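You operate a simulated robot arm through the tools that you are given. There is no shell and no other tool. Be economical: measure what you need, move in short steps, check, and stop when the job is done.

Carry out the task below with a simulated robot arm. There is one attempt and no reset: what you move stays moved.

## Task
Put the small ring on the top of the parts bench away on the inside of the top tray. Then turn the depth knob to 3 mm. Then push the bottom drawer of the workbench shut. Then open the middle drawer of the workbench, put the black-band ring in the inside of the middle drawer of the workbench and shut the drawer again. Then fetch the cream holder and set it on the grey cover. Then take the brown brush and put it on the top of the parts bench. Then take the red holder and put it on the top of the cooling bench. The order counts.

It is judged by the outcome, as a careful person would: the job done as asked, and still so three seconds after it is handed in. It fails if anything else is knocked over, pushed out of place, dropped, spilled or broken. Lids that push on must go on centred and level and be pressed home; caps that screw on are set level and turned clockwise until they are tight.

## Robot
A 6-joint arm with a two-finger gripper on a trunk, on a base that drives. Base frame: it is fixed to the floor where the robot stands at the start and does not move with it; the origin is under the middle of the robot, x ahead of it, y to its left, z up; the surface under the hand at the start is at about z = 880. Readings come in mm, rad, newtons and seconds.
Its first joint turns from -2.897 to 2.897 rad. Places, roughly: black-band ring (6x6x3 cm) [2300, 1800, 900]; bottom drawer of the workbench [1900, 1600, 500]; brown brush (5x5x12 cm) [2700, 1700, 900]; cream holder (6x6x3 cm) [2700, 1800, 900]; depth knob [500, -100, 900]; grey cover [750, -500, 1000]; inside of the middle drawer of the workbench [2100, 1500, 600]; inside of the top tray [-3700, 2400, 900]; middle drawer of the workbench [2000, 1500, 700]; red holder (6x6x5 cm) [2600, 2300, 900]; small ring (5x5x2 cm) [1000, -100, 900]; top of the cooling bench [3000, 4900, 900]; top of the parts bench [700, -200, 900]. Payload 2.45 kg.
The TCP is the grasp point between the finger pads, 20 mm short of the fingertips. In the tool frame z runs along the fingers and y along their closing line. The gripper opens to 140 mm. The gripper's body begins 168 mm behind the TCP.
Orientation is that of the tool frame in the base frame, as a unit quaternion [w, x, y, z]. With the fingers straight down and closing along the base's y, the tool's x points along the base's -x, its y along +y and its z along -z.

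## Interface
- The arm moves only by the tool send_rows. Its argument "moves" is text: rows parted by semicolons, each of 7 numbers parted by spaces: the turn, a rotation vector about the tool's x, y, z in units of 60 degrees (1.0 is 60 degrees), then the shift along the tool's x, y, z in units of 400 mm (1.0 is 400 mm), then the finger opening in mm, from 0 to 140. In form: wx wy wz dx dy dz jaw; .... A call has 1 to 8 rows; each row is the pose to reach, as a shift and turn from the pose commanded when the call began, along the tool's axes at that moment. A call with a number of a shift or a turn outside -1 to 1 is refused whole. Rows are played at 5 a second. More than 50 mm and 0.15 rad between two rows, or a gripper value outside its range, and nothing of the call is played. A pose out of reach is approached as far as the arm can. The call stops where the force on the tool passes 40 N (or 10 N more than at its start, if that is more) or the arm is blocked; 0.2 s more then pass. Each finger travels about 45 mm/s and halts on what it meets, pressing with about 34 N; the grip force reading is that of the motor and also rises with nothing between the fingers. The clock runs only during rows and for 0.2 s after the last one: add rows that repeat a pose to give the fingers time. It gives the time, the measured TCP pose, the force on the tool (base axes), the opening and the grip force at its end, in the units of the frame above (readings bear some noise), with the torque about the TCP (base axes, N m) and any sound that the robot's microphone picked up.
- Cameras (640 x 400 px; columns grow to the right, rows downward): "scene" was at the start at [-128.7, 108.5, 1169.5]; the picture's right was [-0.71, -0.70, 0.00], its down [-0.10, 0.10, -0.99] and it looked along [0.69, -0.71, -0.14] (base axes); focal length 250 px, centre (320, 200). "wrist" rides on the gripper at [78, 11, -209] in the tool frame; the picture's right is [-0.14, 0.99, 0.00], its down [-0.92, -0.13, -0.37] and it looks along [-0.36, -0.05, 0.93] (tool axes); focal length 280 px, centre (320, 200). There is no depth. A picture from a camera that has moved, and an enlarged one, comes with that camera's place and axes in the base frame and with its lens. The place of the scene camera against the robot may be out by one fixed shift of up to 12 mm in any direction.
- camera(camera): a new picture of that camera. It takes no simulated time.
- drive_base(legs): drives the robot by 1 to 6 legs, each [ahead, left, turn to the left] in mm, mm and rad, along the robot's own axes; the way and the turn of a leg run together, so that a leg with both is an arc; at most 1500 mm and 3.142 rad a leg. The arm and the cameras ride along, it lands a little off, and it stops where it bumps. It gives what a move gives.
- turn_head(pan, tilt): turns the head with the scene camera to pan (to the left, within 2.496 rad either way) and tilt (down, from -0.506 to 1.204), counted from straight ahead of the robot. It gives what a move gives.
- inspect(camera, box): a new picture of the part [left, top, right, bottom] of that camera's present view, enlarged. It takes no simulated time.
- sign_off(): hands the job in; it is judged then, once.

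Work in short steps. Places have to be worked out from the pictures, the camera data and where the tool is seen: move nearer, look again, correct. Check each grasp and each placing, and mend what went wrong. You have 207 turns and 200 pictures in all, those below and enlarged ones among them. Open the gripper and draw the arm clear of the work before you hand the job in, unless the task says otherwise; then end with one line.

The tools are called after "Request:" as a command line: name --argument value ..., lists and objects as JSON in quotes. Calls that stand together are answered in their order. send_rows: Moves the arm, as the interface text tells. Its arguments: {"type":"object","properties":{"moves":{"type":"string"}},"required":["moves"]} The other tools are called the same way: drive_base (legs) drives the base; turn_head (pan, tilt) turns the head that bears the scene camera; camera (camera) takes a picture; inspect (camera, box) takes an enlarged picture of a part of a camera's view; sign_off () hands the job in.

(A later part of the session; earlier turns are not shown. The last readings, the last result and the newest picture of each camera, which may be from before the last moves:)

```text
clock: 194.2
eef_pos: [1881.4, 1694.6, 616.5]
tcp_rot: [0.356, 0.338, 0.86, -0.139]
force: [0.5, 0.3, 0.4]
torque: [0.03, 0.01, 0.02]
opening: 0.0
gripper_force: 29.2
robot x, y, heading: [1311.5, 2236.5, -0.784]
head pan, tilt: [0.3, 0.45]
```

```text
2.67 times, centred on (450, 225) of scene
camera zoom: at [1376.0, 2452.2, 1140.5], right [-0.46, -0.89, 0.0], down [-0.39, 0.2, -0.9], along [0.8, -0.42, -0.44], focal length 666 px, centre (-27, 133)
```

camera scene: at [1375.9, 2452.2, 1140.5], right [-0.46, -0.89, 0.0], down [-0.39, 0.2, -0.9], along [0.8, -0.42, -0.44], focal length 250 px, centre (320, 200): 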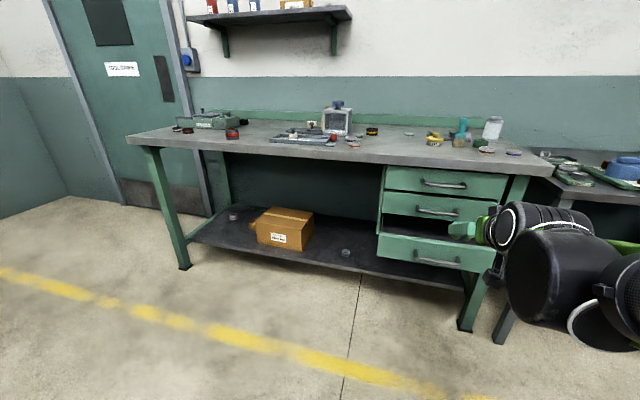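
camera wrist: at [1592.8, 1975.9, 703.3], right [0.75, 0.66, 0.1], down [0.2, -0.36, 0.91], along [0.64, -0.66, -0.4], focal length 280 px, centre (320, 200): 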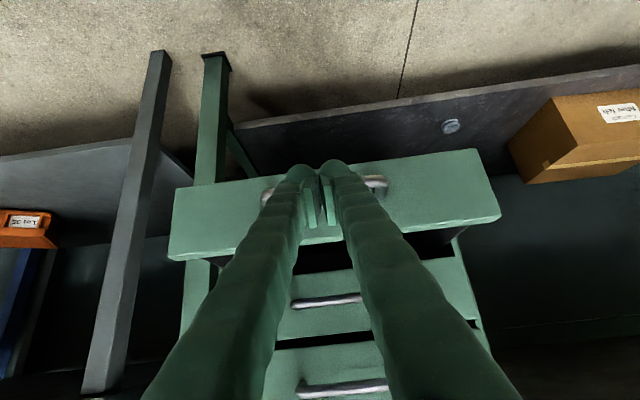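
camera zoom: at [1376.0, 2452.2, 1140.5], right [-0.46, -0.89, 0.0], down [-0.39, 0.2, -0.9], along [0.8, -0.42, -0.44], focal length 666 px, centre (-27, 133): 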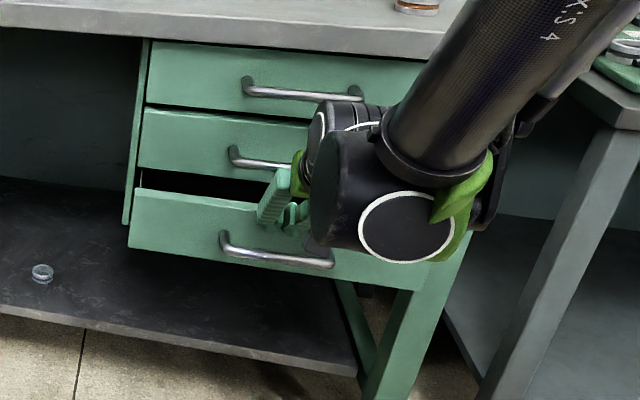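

The drawer is going in. Continuing in smaller steps until it stops.

Request:
send_rows --moves "0 0 0 -0.03 0 0.03 0; 0 0 0 -0.053 0 0.053 0; 0 0 0 -0.071 0 0.071 0; 0 0 0 -0.085 0 0.085 0; 0 0 0 -0.099 0 0.099 0; 0 0 0 -0.113 0 0.113 0; 0 0 0 -0.127 0 0.127 0"

Request:
inspect --camera "scene" --box '[340, 150, 560, 300]'

```text
clock: 195.7
eef_pos: [1925.3, 1650.3, 614.4]
tcp_rot: [0.353, 0.34, 0.861, -0.138]
force: [-1.5, 0.5, -2.7]
torque: [0.02, 0.0, 0.03]
opening: 6.0
gripper_force: 29.1
robot x, y, heading: [1306.6, 2233.3, -0.783]
head pan, tilt: [0.3, 0.45]
stopped in row 7: the force on the tool passed its limit at 65 N (the readings are from after the stop); the commanded pose is now the measured one
```

```text
2.67 times, centred on (450, 225) of scene
camera zoom: at [1375.7, 2452.5, 1140.5], right [-0.46, -0.89, 0.0], down [-0.39, 0.2, -0.9], along [0.8, -0.42, -0.44], focal length 666 px, centre (-27, 133)
```

zoom: 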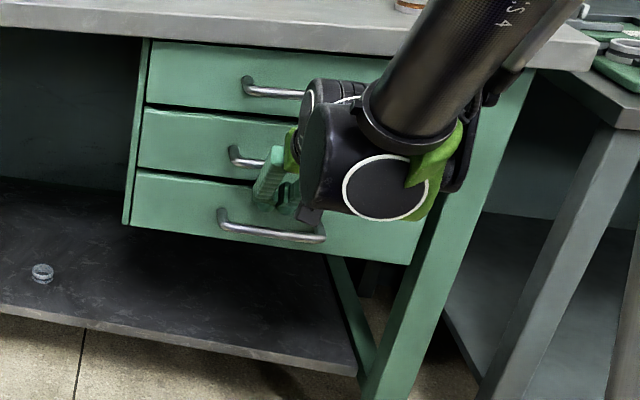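

The drawer stopped hard with its face flush. Backing away and checking that it stayed shut.

Request:
send_rows --moves "0 0 0 0.06 0 -0.06 0; 0 0 0 0.12 0 -0.12 0; 0 0 0 0.15 0 -0.2 20; 0 0 0 0.16 0 -0.29 40; 0 0 0 0.14 0 -0.37 50; 0 0 0 0.124 0 -0.41 50"

Request:
camera --camera "wrist"

Request:
inspect --camera "scene" --box '[340, 150, 560, 300]'

```text
clock: 197.1
eef_pos: [1816.1, 1753.5, 696.8]
tcp_rot: [0.353, 0.34, 0.861, -0.139]
force: [0.2, -0.4, -0.6]
torque: [-0.03, -0.01, -0.01]
opening: 50.2
gripper_force: 0.0
robot x, y, heading: [1308.4, 2239.9, -0.782]
head pan, tilt: [0.3, 0.45]
```

```text
125 pictures are left
camera wrist: at [1674.2, 1899.9, 791.5], right [0.75, 0.66, 0.1], down [0.2, -0.37, 0.91], along [0.63, -0.66, -0.41], focal length 280 px, centre (320, 200)
```

wrist: 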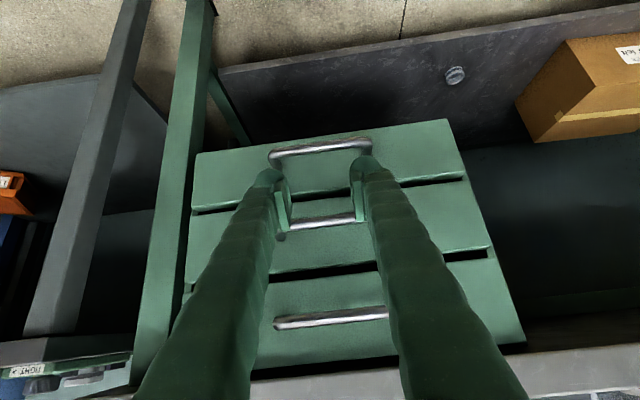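

```text
2.67 times, centred on (450, 225) of scene
camera zoom: at [1375.7, 2452.5, 1140.5], right [-0.46, -0.89, 0.0], down [-0.39, 0.2, -0.9], along [0.8, -0.42, -0.44], focal length 666 px, centre (-27, 133)
```

zoom: 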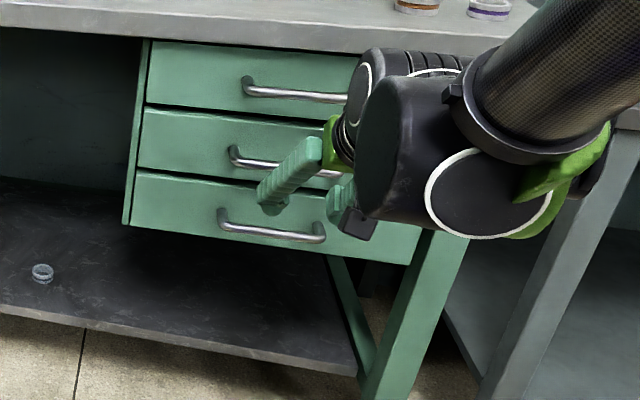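

Bottom drawer is shut flush. The middle handle bar triangulates to w≈207, z≈669. I'll roll the gripper 90° so the fingers close vertically around the bar.

Request:
send_rows --moves "0 0 0.14 0 0 0 50; 0 0 0.28 0 0 0 50; 0 0 0.42 0 0 0 50; 0 0 0.56 0 0 0 50; 0 0 0.7 0 0 0 50; 0 0 0.84 0 0 0 50; 0 0 0.98 0 0 0 50"

Request:
send_rows --moves "0 0 0.13 0 0 0 50; 0 0 0.26 0 0 0 50; 0 0 0.39 0 0 0 50; 0 0 0.52 0 0 0 50; 0 0 0.52 0 0 0 50"

Request:
camera --camera "wrist"

```text
clock: 198.7
eef_pos: [1817.2, 1753.5, 697.1]
tcp_rot: [0.375, 0.719, 0.583, 0.054]
force: [-0.7, 0.5, 0.6]
torque: [-0.02, 0.01, 0.0]
opening: 49.9
gripper_force: 0.1
robot x, y, heading: [1310.7, 2239.7, -0.785]
head pan, tilt: [0.3, 0.45]
```

```text
clock: 199.9
eef_pos: [1817.8, 1752.7, 695.9]
tcp_rot: [0.347, 0.849, 0.368, 0.153]
force: [-0.3, 0.0, 0.4]
torque: [0.0, -0.01, 0.02]
opening: 50.1
gripper_force: 0.1
robot x, y, heading: [1314.4, 2238.1, -0.785]
head pan, tilt: [0.3, 0.45]
```

```text
123 pictures are left
camera wrist: at [1767.5, 1905.4, 853.6], right [0.42, -0.58, 0.69], down [-0.88, -0.44, 0.17], along [0.2, -0.69, -0.7], focal length 280 px, centre (320, 200)
```

wrist: 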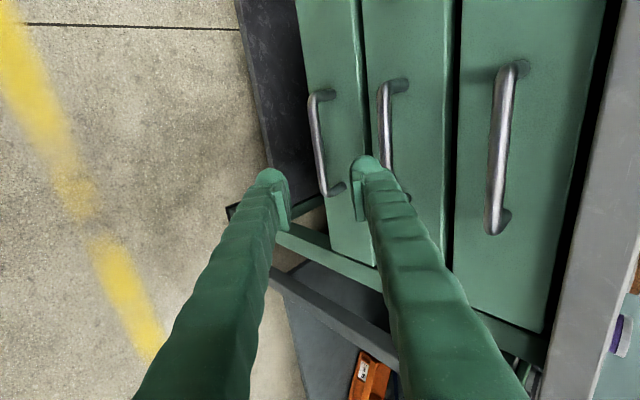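

Now pitch the fingers up 15° and move to a pre-grasp just short of the bar.

Request:
send_rows --moves "-0.06 0 0 0 0.04 0.03 50; -0.125 0 0 0 0.08 0.06 50; -0.19 0 0 0 0.12 0.09 50; -0.25 0 0 0 0.154 0.118 50; -0.25 0 0 0 0.154 0.118 50"

Request:
camera --camera "wrist"

Request:
inspect --camera "scene" --box '[340, 150, 560, 300]'

```text
clock: 201.1
eef_pos: [1871.3, 1699.6, 706.9]
tcp_rot: [0.455, 0.796, 0.346, 0.199]
force: [-0.6, -0.4, 0.4]
torque: [0.0, -0.01, 0.01]
opening: 49.9
gripper_force: 0.2
robot x, y, heading: [1307.2, 2237.3, -0.782]
head pan, tilt: [0.3, 0.45]
```

```text
122 pictures are left
camera wrist: at [1795.4, 1876.0, 821.6], right [0.27, -0.44, 0.85], down [-0.91, -0.41, 0.07], along [0.32, -0.8, -0.51], focal length 280 px, centre (320, 200)
```

wrist: 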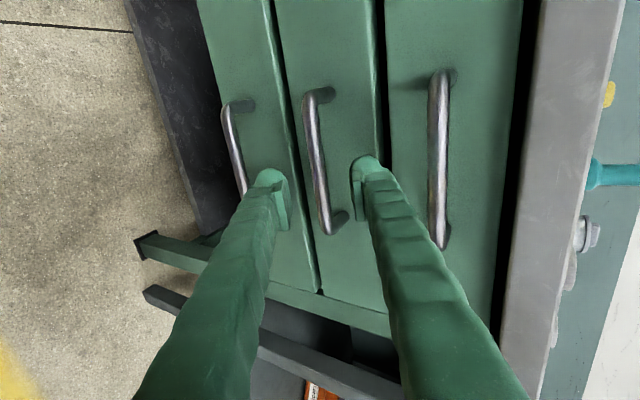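

```text
2.67 times, centred on (450, 225) of scene
camera zoom: at [1375.7, 2452.5, 1140.5], right [-0.46, -0.89, 0.0], down [-0.39, 0.2, -0.9], along [0.8, -0.42, -0.44], focal length 666 px, centre (-27, 133)
```

zoom: 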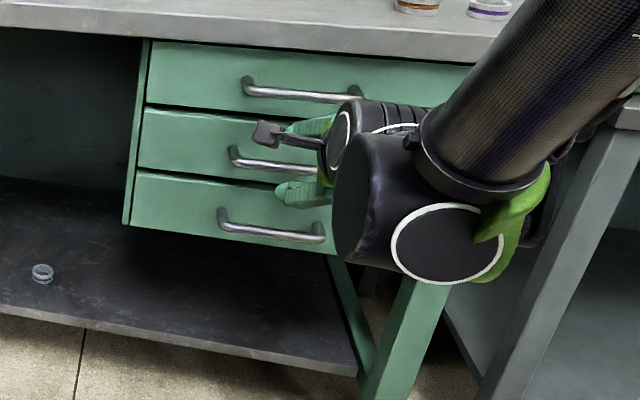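

Bar centre confirmed near z≈669, a≈2532. Advancing along the fingers to straddle it, then closing.

Request:
send_rows --moves "0 0 0 0.02 -0.006 0.06 38; 0 0 0 0.02 -0.006 0.11 38; 0 0 0 0.02 -0.006 0.159 38; 0 0 0 0.02 -0.006 0.159 20; 0 0 0 0.02 -0.006 0.159 5; 0 0 0 0.02 -0.006 0.159 5"

Request:
camera --camera "wrist"

```text
clock: 202.5
eef_pos: [1917.8, 1671.3, 672.5]
tcp_rot: [0.455, 0.795, 0.347, 0.2]
force: [2.2, -1.5, 12.0]
torque: [0.0, -0.05, -0.05]
opening: 12.7
gripper_force: 5.5
robot x, y, heading: [1307.0, 2236.9, -0.78]
head pan, tilt: [0.3, 0.45]
```

```text
120 pictures are left
camera wrist: at [1841.3, 1847.4, 787.8], right [0.27, -0.44, 0.85], down [-0.91, -0.41, 0.07], along [0.32, -0.8, -0.51], focal length 280 px, centre (320, 200)
```

wrist: 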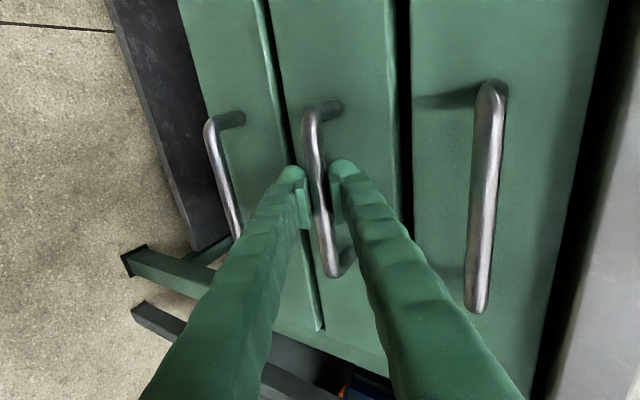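

The bar is between the fingers. Pulling the drawer straight out about 180 mm.

Request:
send_rows --moves "0 0 0 0 0 0 3; 0 0 0 0 -0.032 -0.056 3; 0 0 0 0 -0.066 -0.114 3; 0 0 0 0 -0.1 -0.173 3; 0 0 0 0 -0.134 -0.232 3; 0 0 0 0 -0.168 -0.291 3; 0 0 0 0 -0.2 -0.346 3; 0 0 0 0 -0.225 -0.39 3"

Request:
camera --camera "scene"

```text
clock: 204.3
eef_pos: [1786.7, 1792.9, 671.3]
tcp_rot: [0.454, 0.797, 0.346, 0.198]
force: [9.0, 11.3, -37.8]
torque: [0.14, -0.32, -0.02]
opening: 9.9
gripper_force: 37.2
robot x, y, heading: [1311.2, 2233.8, -0.788]
head pan, tilt: [0.3, 0.45]
```

```text
119 pictures are left
camera scene: at [1376.5, 2452.3, 1140.5], right [-0.46, -0.89, 0.0], down [-0.39, 0.2, -0.9], along [0.8, -0.42, -0.44], focal length 250 px, centre (320, 200)
```

scene: 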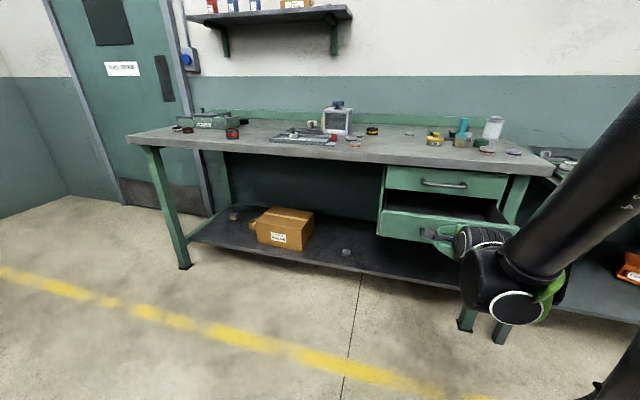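

The drawer is open about 180 mm. Releasing the bar and backing the fingers off.

Request:
send_rows --moves "0 0 0 0 0 0 25; 0 0 0 0 0 0 40; 0 0 0 0 0 0 40; 0 0 0 0 0 -0.1 40; 0 0 0 0 0 -0.2 40; 0 0 0 0 0 -0.3 40"

Request:
inspect --camera "scene" --box '[340, 150, 560, 300]'

```text
clock: 205.7
eef_pos: [1709.2, 1863.8, 734.1]
tcp_rot: [0.455, 0.796, 0.346, 0.199]
force: [0.6, -0.7, 0.3]
torque: [0.07, 0.03, -0.02]
opening: 39.9
gripper_force: 0.1
robot x, y, heading: [1310.1, 2238.0, -0.784]
head pan, tilt: [0.3, 0.45]
```

```text
2.67 times, centred on (450, 225) of scene
camera zoom: at [1375.4, 2452.8, 1140.5], right [-0.46, -0.89, 0.0], down [-0.39, 0.2, -0.9], along [0.8, -0.42, -0.44], focal length 666 px, centre (-27, 133)
```

zoom: 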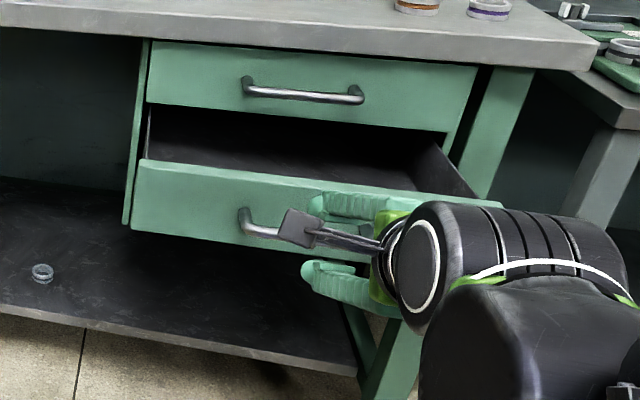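

Swinging the tool upright again while rising, then undoing the roll.

Request:
send_rows --moves "0.1 0 0 0 0.093 -0.054 60; 0.24 0 0 0 0.186 -0.107 60; 0.38 0 0 0 0.279 -0.16 80; 0.52 0 0 0 0.372 -0.215 80; 0.66 0 0 0 0.465 -0.268 90; 0.8 0 0 0 0.558 -0.322 90; 0.94 0 0 0 0.65 -0.375 90; 1.0 0 0 0 0.65 -0.375 90"

Request:
send_rows --moves "0 0 -0.14 0 0 -0.05 90; 0 0 -0.28 0 0 -0.1 90; 0 0 -0.42 0 0 -0.15 90; 0 0 -0.56 0 0 -0.2 90; 0 0 -0.7 0 0 -0.25 90; 0 0 -0.84 0 0 -0.25 90; 0 0 -0.98 0 0 -0.25 90"

Request:
send_rows --moves "0 0 -0.13 0 0 0 90; 0 0 -0.26 0 0 0 90; 0 0 -0.39 0 0 0 90; 0 0 -0.52 0 0 0 90; 0 0 -0.52 0 0 0 90"

Request:
camera --camera "wrist"

```text
clock: 207.5
eef_pos: [1710.8, 1862.0, 1034.8]
tcp_rot: [-0.004, 0.917, 0.4, -0.001]
force: [-0.8, 1.1, -0.6]
torque: [-0.02, -0.02, 0.01]
opening: 89.8
gripper_force: 0.1
robot x, y, heading: [1306.3, 2240.2, -0.785]
head pan, tilt: [0.3, 0.45]
```

```text
clock: 209.1
eef_pos: [1711.6, 1859.9, 1132.8]
tcp_rot: [-0.003, 0.602, 0.798, 0.002]
force: [-0.5, 0.4, -0.7]
torque: [0.0, 0.01, 0.01]
opening: 90.0
gripper_force: 0.1
robot x, y, heading: [1306.9, 2238.4, -0.781]
head pan, tilt: [0.3, 0.45]
```

```text
clock: 210.3
eef_pos: [1712.0, 1861.0, 1133.5]
tcp_rot: [-0.002, 0.365, 0.931, 0.002]
force: [-0.7, 0.5, 0.0]
torque: [0.0, -0.02, 0.02]
opening: 89.9
gripper_force: 0.2
robot x, y, heading: [1309.2, 2234.0, -0.783]
head pan, tilt: [0.3, 0.45]
```

```text
117 pictures are left
camera wrist: at [1661.4, 1919.8, 1344.0], right [0.77, 0.63, 0.0], down [0.59, -0.72, 0.36], along [0.23, -0.28, -0.93], focal length 280 px, centre (320, 200)
```

wrist: 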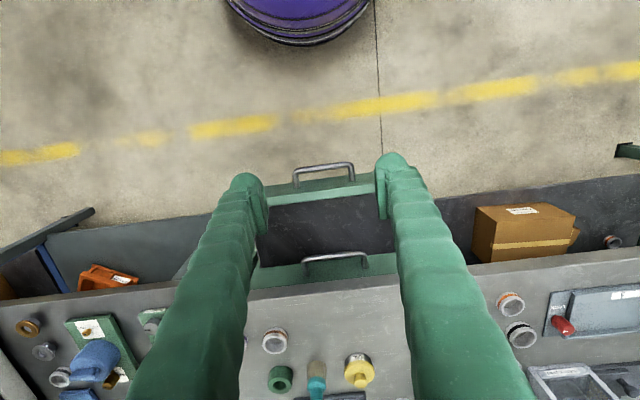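

The black-band ring is at about [2296,1817]. I'll move the base nearer so both ring and open drawer are in reach (arm is still high and clear).

Request:
drive_base --legs '[[280, 190, 0]]'

Request:
camera --camera "wrist"

```text
clock: 212.5
eef_pos: [2046.5, 1797.5, 1133.8]
tcp_rot: [-0.003, 0.364, 0.931, 0.002]
force: [-0.4, 0.0, -0.2]
torque: [0.01, 0.03, -0.02]
opening: 89.7
gripper_force: 0.0
robot x, y, heading: [1642.9, 2172.8, -0.783]
head pan, tilt: [0.3, 0.45]
```

```text
116 pictures are left
camera wrist: at [1996.9, 1857.0, 1344.0], right [0.77, 0.63, 0.0], down [0.59, -0.72, 0.36], along [0.23, -0.28, -0.93], focal length 280 px, centre (320, 200)
```

wrist: 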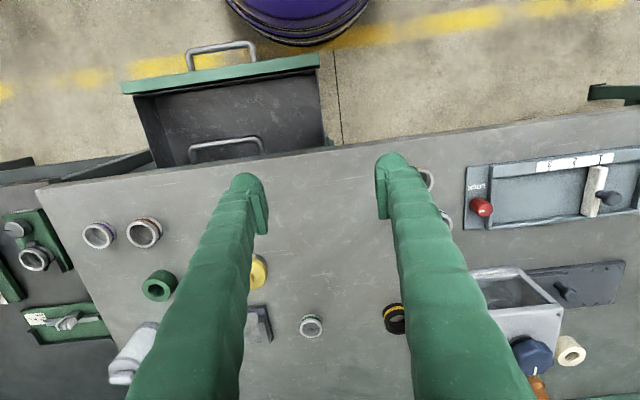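

Cream holder and brush are visible too. Moving over the black-band ring.

Request:
send_rows --moves "0 0 0 -0.07 0.08 0 90; 0 0 0 -0.14 0.16 0 90; 0 0 0 -0.21 0.24 0 90; 0 0 0 -0.28 0.32 0 90; 0 0 0 -0.35 0.4 0 90; 0 0 0 -0.41 0.47 0 90; 0 0 0 -0.41 0.47 0.05 90"

Request:
camera --camera "wrist"

```text
clock: 214.1
eef_pos: [2297.8, 1823.6, 1110.2]
tcp_rot: [-0.003, 0.365, 0.931, 0.002]
force: [-0.4, 0.7, -0.6]
torque: [0.0, -0.03, -0.03]
opening: 90.2
gripper_force: 0.0
robot x, y, heading: [1642.7, 2169.6, -0.781]
head pan, tilt: [0.3, 0.45]
```

```text
115 pictures are left
camera wrist: at [2247.8, 1883.6, 1321.5], right [0.77, 0.63, 0.0], down [0.59, -0.72, 0.36], along [0.23, -0.28, -0.93], focal length 280 px, centre (320, 200)
```

wrist: 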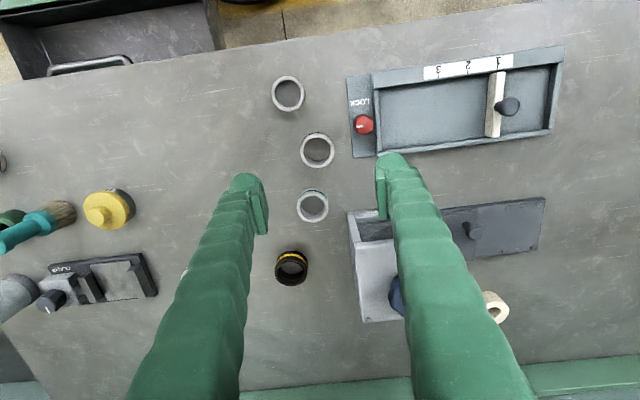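

The middle ring of the three is the black-band one, at about [2296,1818]. I'll narrow the opening to stay off the LOCK panel and go lower to check.

Request:
send_rows --moves "0 0 0 -0.007 -0.014 0.1 66; 0 0 0 -0.007 -0.014 0.2 66; 0 0 0 -0.007 -0.014 0.3 66; 0 0 0 -0.007 -0.014 0.37 66; 0 0 0 -0.007 -0.014 0.37 66"

Request:
camera --camera "wrist"

```text
clock: 215.3
eef_pos: [2293.3, 1818.7, 965.2]
tcp_rot: [-0.003, 0.365, 0.931, 0.002]
force: [0.5, 0.0, 0.8]
torque: [0.04, -0.03, -0.01]
opening: 65.9
gripper_force: 0.1
robot x, y, heading: [1644.4, 2174.6, -0.781]
head pan, tilt: [0.3, 0.45]
```

```text
114 pictures are left
camera wrist: at [2243.3, 1878.5, 1173.9], right [0.77, 0.63, 0.0], down [0.59, -0.72, 0.36], along [0.23, -0.28, -0.93], focal length 280 px, centre (320, 200)
```

wrist: 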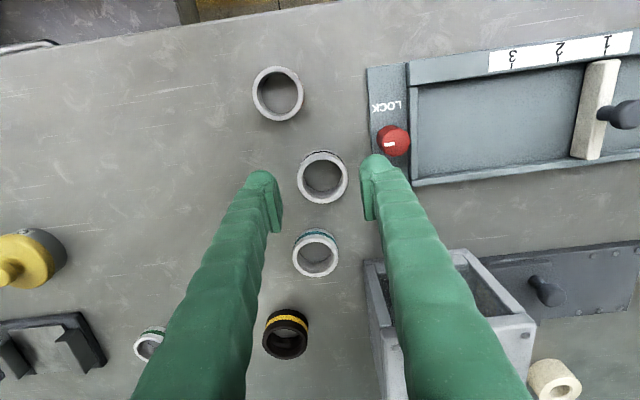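

Aligned; the LOCK plate is close on the right, so I'll narrow to 60 mm and descend.

Request:
send_rows --moves "0 0 0 -0.006 0.002 0.04 60; 0 0 0 -0.006 0.002 0.1 60; 0 0 0 -0.006 0.002 0.145 60; 0 0 0 -0.006 0.002 0.145 45; 0 0 0 -0.006 0.002 0.145 38; 0 0 0 -0.006 0.002 0.145 38"

Request:
camera --camera "wrist"

```text
clock: 216.7
eef_pos: [2295.7, 1819.6, 906.2]
tcp_rot: [-0.003, 0.366, 0.931, 0.002]
force: [-1.0, -0.6, 0.3]
torque: [0.0, 0.01, 0.0]
opening: 50.5
gripper_force: 33.7
robot x, y, heading: [1645.3, 2176.0, -0.777]
head pan, tilt: [0.3, 0.45]
```

```text
113 pictures are left
camera wrist: at [2245.7, 1879.1, 1116.3], right [0.77, 0.63, 0.0], down [0.59, -0.72, 0.36], along [0.23, -0.28, -0.93], focal length 280 px, centre (320, 200)
```

wrist: 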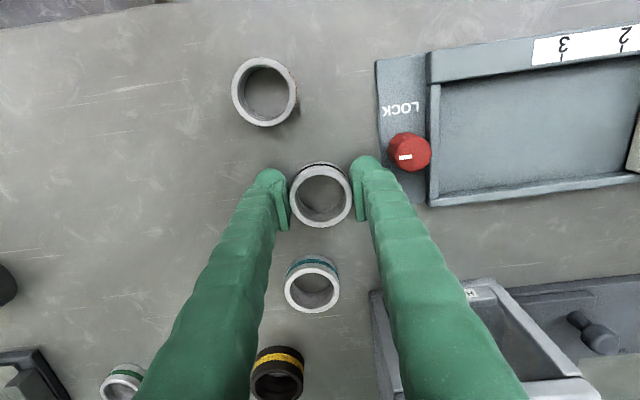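

Gripped. Lifting, then carrying the ring toward the open drawer.

Request:
send_rows --moves "0 0 0 0 0 -0.11 38; 0 0 0 0 0 -0.22 38; 0 0 0 0 0 -0.32 38; 0 0 0 0.06 -0.095 -0.32 38; 0 0 0 0.12 -0.19 -0.32 38; 0 0 0 0.18 -0.285 -0.32 38; 0 0 0 0.24 -0.38 -0.32 38; 0 0 0 0.3 -0.475 -0.32 38"

Request:
send_rows --moves "0 0 0 0.06 -0.095 0 38; 0 0 0 0.12 -0.19 0 38; 0 0 0 0.18 -0.285 0 38; 0 0 0 0.24 -0.38 0 38; 0 0 0 0.31 -0.485 0 38; 0 0 0 0.31 -0.485 0 38"

Request:
camera --camera "wrist"

```text
clock: 218.5
eef_pos: [2081.9, 1757.7, 1035.3]
tcp_rot: [-0.002, 0.365, 0.931, 0.001]
force: [0.3, 0.0, -1.4]
torque: [0.0, 0.03, -0.01]
opening: 50.9
gripper_force: 34.4
robot x, y, heading: [1642.1, 2173.6, -0.779]
head pan, tilt: [0.3, 0.45]
```

```text
refused: row 5 steps farther than a row can; nothing moved
```

```text
112 pictures are left
camera wrist: at [2031.6, 1817.5, 1245.5], right [0.77, 0.63, 0.0], down [0.59, -0.72, 0.36], along [0.23, -0.28, -0.93], focal length 280 px, centre (320, 200)
```

wrist: 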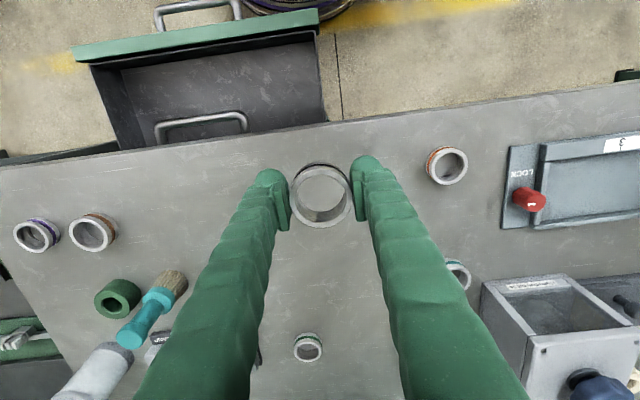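

One row step was too long; resending with finer steps.

Request:
send_rows --moves "0 0 0 0.05 -0.08 0 38; 0 0 0 0.1 -0.16 0 38; 0 0 0 0.15 -0.24 0 38; 0 0 0 0.2 -0.32 0 38; 0 0 0 0.26 -0.4 0 38; 0 0 0 0.31 -0.485 0 38; 0 0 0 0.31 -0.485 0.05 38"

Request:
camera --camera "wrist"

Request:
camera --camera "scene"

```text
clock: 220.1
eef_pos: [1854.9, 1703.6, 1015.1]
tcp_rot: [-0.003, 0.365, 0.931, 0.003]
force: [-0.3, -0.2, -1.3]
torque: [0.0, 0.0, 0.02]
opening: 50.8
gripper_force: 33.7
robot x, y, heading: [1641.9, 2176.2, -0.781]
head pan, tilt: [0.3, 0.45]
```

```text
111 pictures are left
camera wrist: at [1804.1, 1762.3, 1225.8], right [0.77, 0.63, 0.0], down [0.59, -0.72, 0.36], along [0.23, -0.28, -0.93], focal length 280 px, centre (320, 200)
```

wrist: 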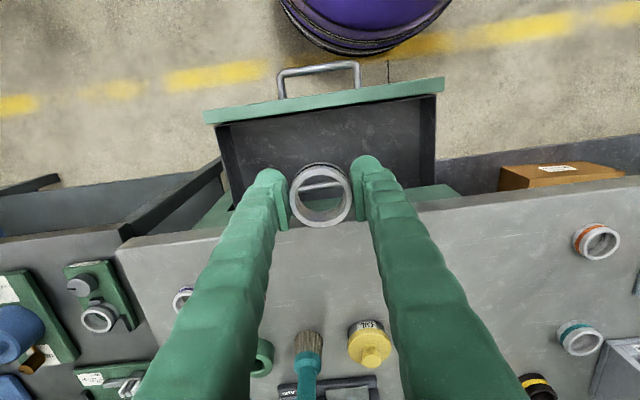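

```text
110 pictures are left
camera scene: at [1709.6, 2389.0, 1140.5], right [-0.46, -0.89, 0.0], down [-0.39, 0.2, -0.9], along [0.8, -0.42, -0.44], focal length 250 px, centre (320, 200)
```

scene: 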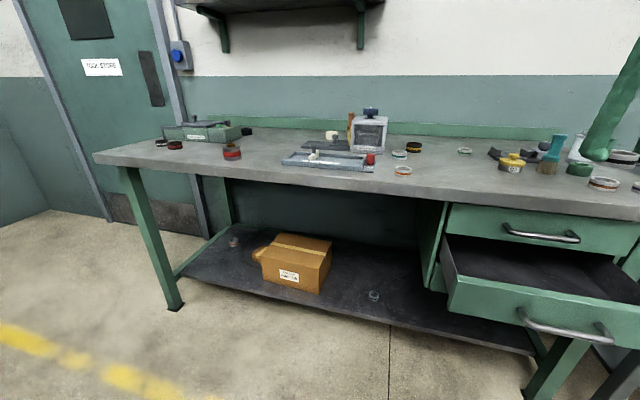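

Over the drawer opening, clear of the bench edge. Lowering into the drawer.

Request:
send_rows --moves "0 0 0 0 0 0.12 38; 0 0 0 0 0 0.24 38; 0 0 0 0 0 0.36 38; 0 0 0 0 0 0.48 38; 0 0 0 0 0 0.6 38; 0 0 0 0 0 0.72 38; 0 0 0 0 0 0.76 38"

Request:
camera --camera "wrist"

Request:
camera --camera "scene"

```text
clock: 221.7
eef_pos: [1854.7, 1703.4, 711.6]
tcp_rot: [-0.003, 0.365, 0.931, 0.001]
force: [0.2, -0.1, -1.7]
torque: [-0.01, -0.02, 0.02]
opening: 50.7
gripper_force: 34.0
robot x, y, heading: [1643.4, 2175.8, -0.783]
head pan, tilt: [0.3, 0.45]
```

```text
109 pictures are left
camera wrist: at [1803.4, 1763.3, 921.3], right [0.77, 0.63, 0.0], down [0.59, -0.72, 0.36], along [0.23, -0.28, -0.93], focal length 280 px, centre (320, 200)
```

wrist: 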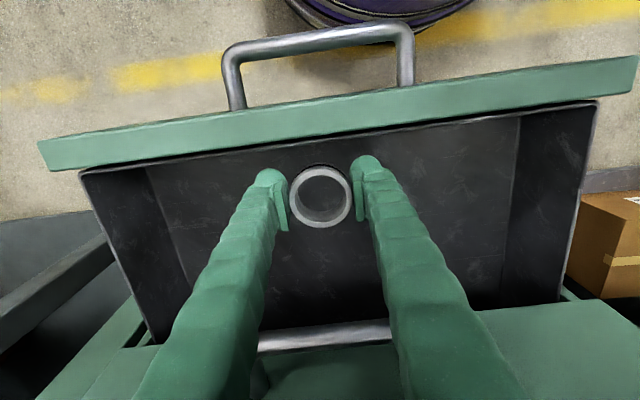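

```text
108 pictures are left
camera scene: at [1709.6, 2389.0, 1140.5], right [-0.46, -0.89, 0.0], down [-0.39, 0.2, -0.9], along [0.8, -0.42, -0.44], focal length 250 px, centre (320, 200)
```

scene: 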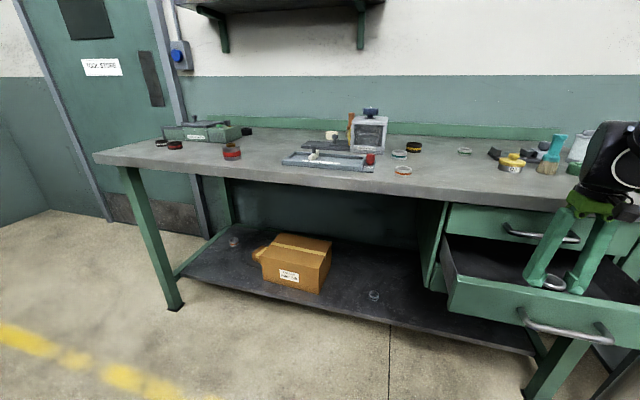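

Inside the drawer with the ring. Lowering in small steps to the drawer floor.

Request:
send_rows --moves "0 0 0 0 0 0.04 38; 0 0 0 0 0 0.065 38; 0 0 0 0 0 0.08 38; 0 0 0 0 0 0.0925 38; 0 0 0 0 0 0.105 38; 0 0 0 0 0 0.1175 38; 0 0 0 0 0 0.13 38"

Request:
camera --camera "wrist"

```text
clock: 223.3
eef_pos: [1854.3, 1704.3, 660.3]
tcp_rot: [-0.003, 0.365, 0.931, 0.002]
force: [0.3, -0.1, -0.8]
torque: [0.01, 0.04, 0.01]
opening: 50.8
gripper_force: 33.5
robot x, y, heading: [1643.8, 2173.4, -0.782]
head pan, tilt: [0.3, 0.45]
```

```text
107 pictures are left
camera wrist: at [1804.3, 1764.0, 870.7], right [0.77, 0.63, 0.0], down [0.59, -0.72, 0.36], along [0.23, -0.28, -0.93], focal length 280 px, centre (320, 200)
```

wrist: 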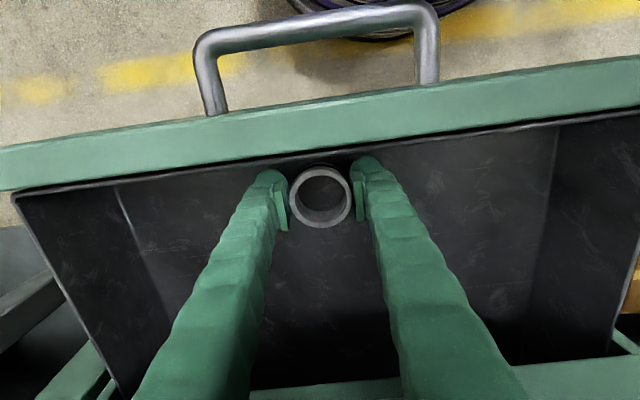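

No contact yet; continue downward gently.

Request:
send_rows --moves "0 0 0 0 0 0.0125 38; 0 0 0 0 0 0.025 38; 0 0 0 0 0 0.0375 38; 0 0 0 0 0 0.05 38; 0 0 0 0 0 0.0625 38; 0 0 0 0 0 0.075 38; 0 0 0 0 0 0.0875 38"

```text
clock: 224.1
eef_pos: [1855.3, 1704.2, 649.1]
tcp_rot: [-0.003, 0.366, 0.931, 0.002]
force: [1.9, 1.4, 21.4]
torque: [-0.33, -0.04, 0.07]
opening: 50.9
gripper_force: 32.5
robot x, y, heading: [1642.6, 2174.6, -0.781]
head pan, tilt: [0.3, 0.45]
stopped in row 4: the force on the tool passed its limit at 64 N (the readings are from after the stop); the commanded pose is now the measured one
```

The ring touches the drawer floor. Releasing and rising straight out.

Request:
send_rows --moves "0 0 0 0 0 -0.003 55; 0 0 0 0 0 -0.004 66; 0 0 0 0 0 -0.004 66; 0 0 0 0 0 -0.1 66; 0 0 0 0 0 -0.22 66; 0 0 0 0 0 -0.34 66; 0 0 0 0 0 -0.46 66; 0 0 0 0 0 -0.58 66"

Request:
camera --camera "wrist"

```text
clock: 225.9
eef_pos: [1856.1, 1703.5, 879.9]
tcp_rot: [-0.003, 0.365, 0.931, 0.003]
force: [-0.1, -1.0, -0.7]
torque: [-0.01, -0.01, -0.01]
opening: 65.8
gripper_force: 0.0
robot x, y, heading: [1644.1, 2171.9, -0.78]
head pan, tilt: [0.3, 0.45]
```

```text
106 pictures are left
camera wrist: at [1806.0, 1763.4, 1089.9], right [0.77, 0.63, 0.0], down [0.59, -0.72, 0.36], along [0.23, -0.28, -0.93], focal length 280 px, centre (320, 200)
```

wrist: 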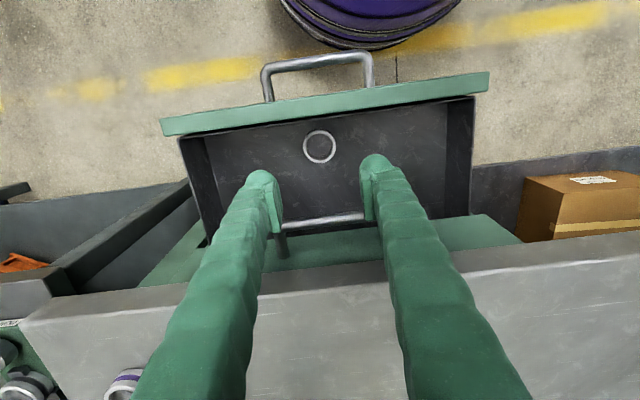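

The ring lies in the drawer. I'll back the base off so I can pitch the fingers and push the drawer shut.

Request:
drive_base --legs '[[-270, 0, 0]]'

Request:
send_rows --moves "0 -0.12 0 0 0 0.06 40; 0 -0.24 0 0 0 0.12 20; 0 -0.36 0 0 0 0.18 0; 0 -0.48 0 0 0 0.24 0; 0 -0.6 0 0 0 0.3 0; 0 -0.75 0 0 0 0.36 0; 0 -0.75 0 -0.05 0 0.39 0"

Request:
camera --camera "wrist"

Request:
camera --camera "scene"

```text
clock: 227.8
eef_pos: [1661.8, 1894.5, 878.8]
tcp_rot: [-0.003, 0.366, 0.931, 0.003]
force: [0.1, 0.0, 0.5]
torque: [0.01, 0.0, 0.02]
opening: 65.8
gripper_force: 0.0
robot x, y, heading: [1451.1, 2366.3, -0.782]
head pan, tilt: [0.3, 0.45]
```

```text
refused: row 6 steps farther than a row can; nothing moved
```

```text
105 pictures are left
camera wrist: at [1612.0, 1955.1, 1089.3], right [0.77, 0.63, 0.0], down [0.59, -0.72, 0.36], along [0.23, -0.28, -0.93], focal length 280 px, centre (320, 200)
```

wrist: 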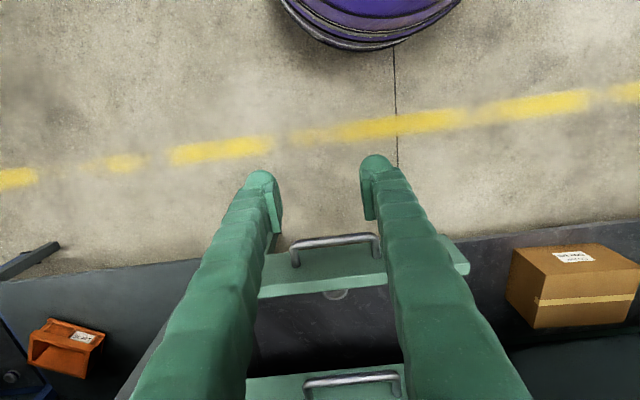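

```text
104 pictures are left
camera scene: at [1516.3, 2581.1, 1140.5], right [-0.46, -0.89, 0.0], down [-0.39, 0.2, -0.9], along [0.8, -0.42, -0.44], focal length 250 px, centre (320, 200)
```

scene: 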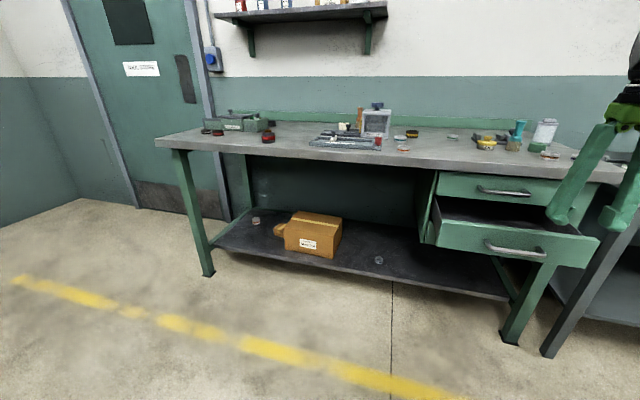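

Resending the pitch with smaller rotation steps.

Request:
send_rows --moves "0 -0.1 0 -0.02 0 0.06 40; 0 -0.21 0 -0.04 0 0.12 20; 0 -0.32 0 -0.06 0 0.18 0; 0 -0.43 0 -0.09 0 0.24 0; 0 -0.54 0 -0.11 0 0.3 0; 0 -0.65 0 -0.13 0 0.36 0; 0 -0.75 0 -0.15 0 0.395 0; 0 -0.75 0 -0.15 0 0.395 0"

Request:
camera --camera "wrist"

Request:
inspect --camera "scene" --box '[400, 150, 620, 290]'

```text
clock: 229.6
eef_pos: [1705.2, 1856.7, 719.0]
tcp_rot: [0.353, 0.338, 0.861, -0.137]
force: [-0.7, 0.8, -0.6]
torque: [-0.01, 0.01, -0.01]
opening: 0.0
gripper_force: 29.9
robot x, y, heading: [1449.5, 2363.3, -0.784]
head pan, tilt: [0.3, 0.45]
```

```text
103 pictures are left
camera wrist: at [1562.9, 2002.0, 813.7], right [0.75, 0.66, 0.1], down [0.2, -0.37, 0.91], along [0.64, -0.66, -0.41], focal length 280 px, centre (320, 200)
```

wrist: 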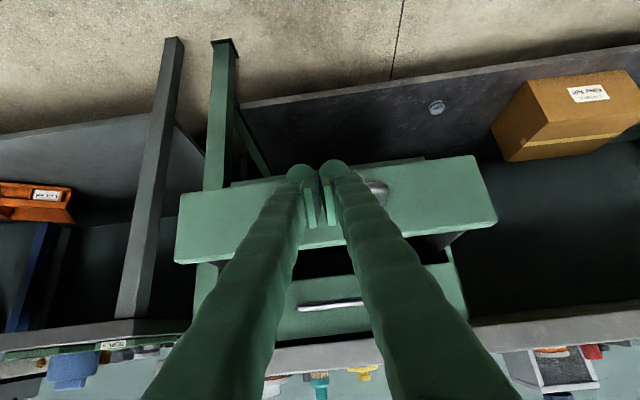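

```text
2.86 times, centred on (510, 220) of scene
camera zoom: at [1523.2, 2603.0, 1135.0], right [-0.23, -0.97, 0.0], down [-0.48, 0.11, -0.87], along [0.85, -0.2, -0.49], focal length 713 px, centre (-223, 143)
```

zoom: 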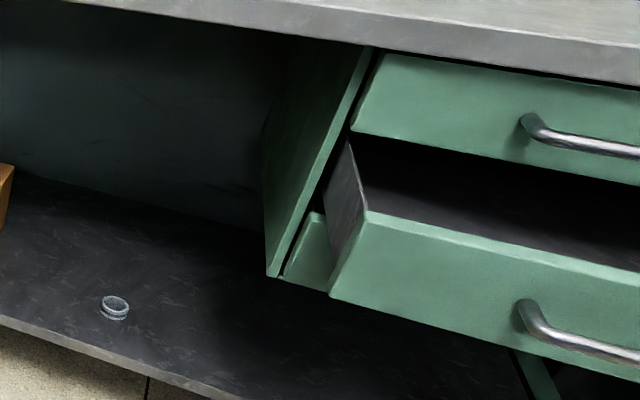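

The face top is about z 716, so I'll lower 15 mm while advancing so the tips press between rim and handle, and push the drawer in.

Request:
send_rows --moves "0 0 0 -0.0265 0 0.0795 0; 0 0 0 -0.0795 0 0.1326 0; 0 0 0 -0.1326 0 0.1856 0; 0 0 0 -0.1856 0 0.2386 0; 0 0 0 -0.2386 0 0.2917 0; 0 0 0 -0.2917 0 0.3447 0; 0 0 0 -0.3447 0 0.3977 0; 0 0 0 -0.3977 0 0.4508 0"

Request:
camera --camera "wrist"

Request:
camera --camera "scene"

```text
clock: 231.4
eef_pos: [1880.9, 1692.1, 704.6]
tcp_rot: [0.354, 0.338, 0.861, -0.137]
force: [-1.1, 0.2, 0.0]
torque: [-0.03, 0.04, -0.01]
opening: 0.0
gripper_force: 29.4
robot x, y, heading: [1450.7, 2365.1, -0.776]
head pan, tilt: [0.3, 0.45]
```

```text
101 pictures are left
camera wrist: at [1737.8, 1838.1, 799.0], right [0.75, 0.66, 0.1], down [0.2, -0.37, 0.91], along [0.64, -0.66, -0.41], focal length 280 px, centre (320, 200)
```

wrist: 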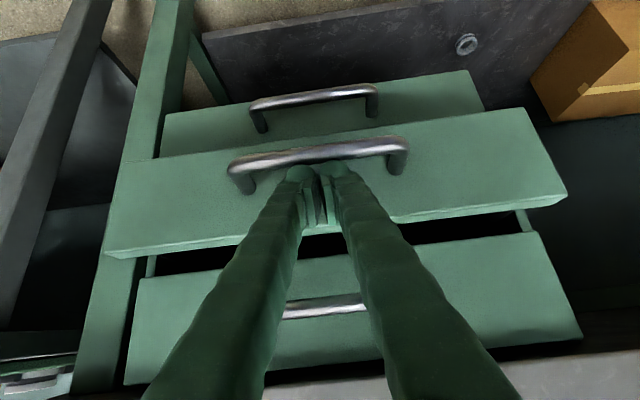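

```text
100 pictures are left
camera scene: at [1516.3, 2581.1, 1140.5], right [-0.46, -0.89, 0.0], down [-0.39, 0.2, -0.9], along [0.8, -0.42, -0.44], focal length 250 px, centre (320, 200)
```

scene: 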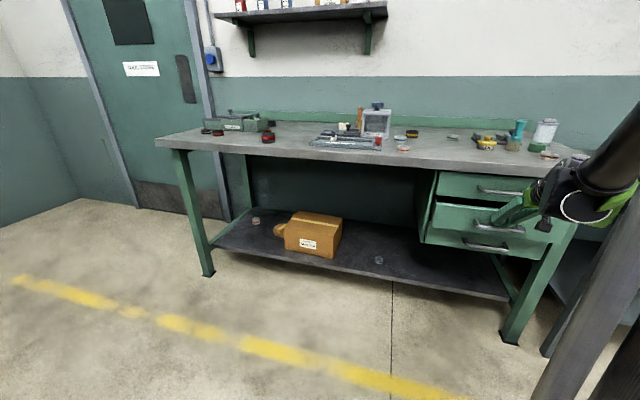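

Going in well. Finishing the push in smaller steps until it stops.

Request:
send_rows --moves "0 0 0 -0.035 0 0.035 0; 0 0 0 -0.062 0 0.062 0; 0 0 0 -0.08 0 0.08 0; 0 0 0 -0.094 0 0.094 0; 0 0 0 -0.108 0 0.108 0; 0 0 0 -0.122 0 0.122 0; 0 0 0 -0.136 0 0.136 0"

Request:
camera --camera "wrist"

```text
clock: 232.8
eef_pos: [1925.1, 1652.3, 702.7]
tcp_rot: [0.351, 0.339, 0.862, -0.136]
force: [-6.7, 9.2, 0.8]
torque: [-0.07, 0.04, 0.01]
opening: 6.1
gripper_force: 29.5
robot x, y, heading: [1445.0, 2364.9, -0.789]
head pan, tilt: [0.3, 0.45]
stopped in row 6: the force on the tool passed its limit at 51 N (the readings are from after the stop); the commanded pose is now the measured one
```

```text
99 pictures are left
camera wrist: at [1782.9, 1796.6, 797.9], right [0.75, 0.66, 0.1], down [0.21, -0.37, 0.91], along [0.63, -0.66, -0.41], focal length 280 px, centre (320, 200)
```

wrist: 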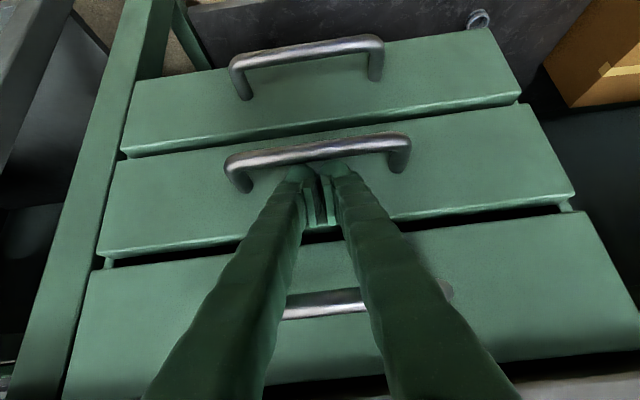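

Shut against a hard stop. Backing off and bringing the tool upright and up.

Request:
send_rows --moves "0 0 0 0.07 0 -0.07 0; 0 0 0 0.14 0 -0.14 0; 0 0 0 0.21 0 -0.21 20; 0 0 0 0.28 0 -0.28 40; 0 0 0 0.33 0 -0.33 60"

Request:
send_rows --moves "0 0.1 0 -0.077 0 -0.077 60; 0 0.21 0 -0.154 0 -0.154 60; 0 0.32 0 -0.231 0 -0.231 60; 0 0.43 0 -0.308 0 -0.308 60; 0 0.54 0 -0.385 0 -0.385 70; 0 0.65 0 -0.462 0 -0.462 80; 0 0.75 0 -0.54 0 -0.54 90; 0 0.75 0 -0.6 0 -0.6 90"

Request:
camera --camera "scene"

Request:
camera --camera "wrist"

```text
clock: 234.0
eef_pos: [1788.1, 1779.1, 705.1]
tcp_rot: [0.351, 0.339, 0.862, -0.137]
force: [0.2, -0.3, -0.7]
torque: [0.04, -0.03, -0.02]
opening: 60.2
gripper_force: 0.0
robot x, y, heading: [1454.8, 2366.8, -0.775]
head pan, tilt: [0.3, 0.45]
```

```text
clock: 235.8
eef_pos: [1790.1, 1777.7, 1042.8]
tcp_rot: [-0.005, 0.366, 0.931, 0.003]
force: [0.0, 0.1, 0.0]
torque: [0.01, -0.03, 0.0]
opening: 89.8
gripper_force: 0.1
robot x, y, heading: [1447.7, 2366.8, -0.786]
head pan, tilt: [0.3, 0.45]
```

```text
98 pictures are left
camera scene: at [1516.2, 2581.3, 1140.5], right [-0.46, -0.89, 0.0], down [-0.39, 0.2, -0.9], along [0.8, -0.42, -0.44], focal length 250 px, centre (320, 200)
```

scene: 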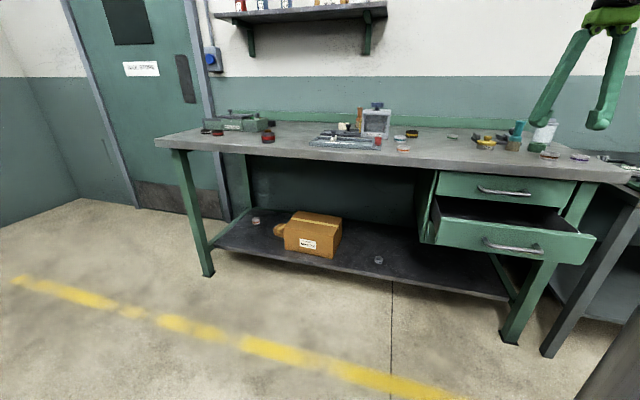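

```text
97 pictures are left
camera wrist: at [1741.7, 1836.4, 1253.8], right [0.77, 0.63, 0.0], down [0.59, -0.72, 0.36], along [0.23, -0.28, -0.93], focal length 280 px, centre (320, 200)
```

wrist: 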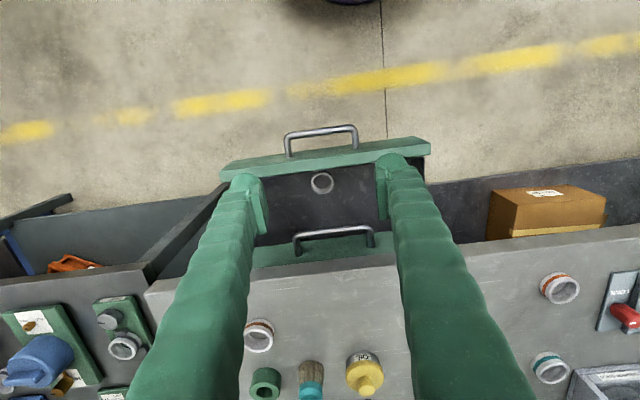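

The drawer came back out: the fingertips hooked the bar from behind when I retreated horizontally. I'll repeat the push and this time withdraw along the finger axis (up and back). First, back down in front of the face.

Request:
send_rows --moves "0 -0.09 0 0.1 0 0.04 60; 0 -0.18 0 0.2 0 0.09 40; 0 -0.28 0 0.28 0 0.17 20; 0 -0.38 0 0.29 0 0.29 0; 0 -0.48 0 0.29 0 0.41 0; 0 -0.58 0 0.29 0 0.53 0; 0 -0.67 0 0.29 0 0.65 0; 0 -0.75 0 0.29 0 0.77 0"

Request:
camera --camera "wrist"

```text
clock: 237.6
eef_pos: [1702.7, 1849.4, 738.9]
tcp_rot: [0.352, 0.339, 0.862, -0.137]
force: [0.1, 1.1, 0.1]
torque: [-0.03, -0.02, 0.02]
opening: 0.1
gripper_force: 29.2
robot x, y, heading: [1447.5, 2365.8, -0.785]
head pan, tilt: [0.3, 0.45]
```

```text
96 pictures are left
camera wrist: at [1560.2, 1994.7, 834.6], right [0.75, 0.66, 0.1], down [0.2, -0.37, 0.91], along [0.63, -0.66, -0.41], focal length 280 px, centre (320, 200)
```

wrist: 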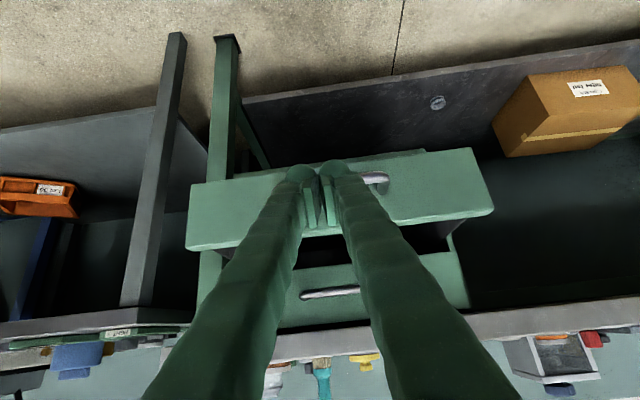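

Pushing again, slightly higher on the face.

Request:
send_rows --moves "0 0 0 0.002 0 0.108 0; 0 0 0 -0.051 0 0.161 0; 0 0 0 -0.104 0 0.214 0; 0 0 0 -0.157 0 0.267 0; 0 0 0 -0.21 0 0.32 0; 0 0 0 -0.263 0 0.373 0; 0 0 0 -0.316 0 0.426 0; 0 0 0 -0.369 0 0.479 0"

Request:
send_rows --moves "0 0 0 -0.035 0 0.035 0; 0 0 0 -0.062 0 0.062 0; 0 0 0 -0.08 0 0.08 0; 0 0 0 -0.094 0 0.094 0; 0 0 0 -0.108 0 0.108 0; 0 0 0 -0.122 0 0.122 0; 0 0 0 -0.136 0 0.136 0"

Request:
camera --camera "wrist"

```text
clock: 239.4
eef_pos: [1878.9, 1693.2, 702.5]
tcp_rot: [0.352, 0.339, 0.862, -0.137]
force: [-1.0, 0.2, -0.2]
torque: [0.03, 0.0, 0.01]
opening: 0.0
gripper_force: 29.4
robot x, y, heading: [1450.5, 2367.1, -0.78]
head pan, tilt: [0.3, 0.45]
```

```text
clock: 240.8
eef_pos: [1925.3, 1651.5, 701.9]
tcp_rot: [0.35, 0.339, 0.862, -0.136]
force: [-7.9, 8.2, -0.1]
torque: [0.0, 0.0, -0.02]
opening: 6.2
gripper_force: 29.2
robot x, y, heading: [1449.7, 2366.4, -0.785]
head pan, tilt: [0.3, 0.45]
stopped in row 6: the force on the tool passed its limit at 54 N (the readings are from after the stop); the commanded pose is now the measured one
```

```text
95 pictures are left
camera wrist: at [1783.1, 1796.2, 796.9], right [0.75, 0.66, 0.1], down [0.21, -0.37, 0.9], along [0.63, -0.65, -0.41], focal length 280 px, centre (320, 200)
```

wrist: 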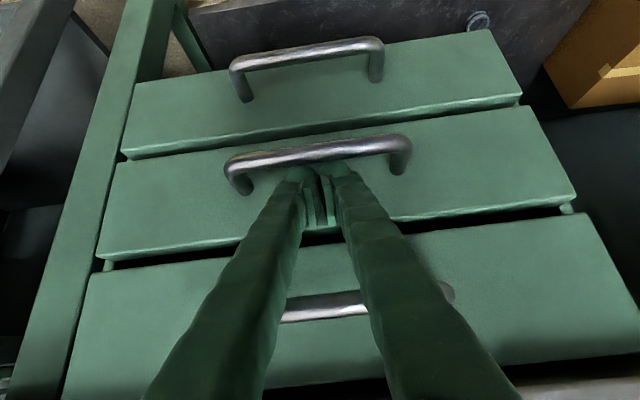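

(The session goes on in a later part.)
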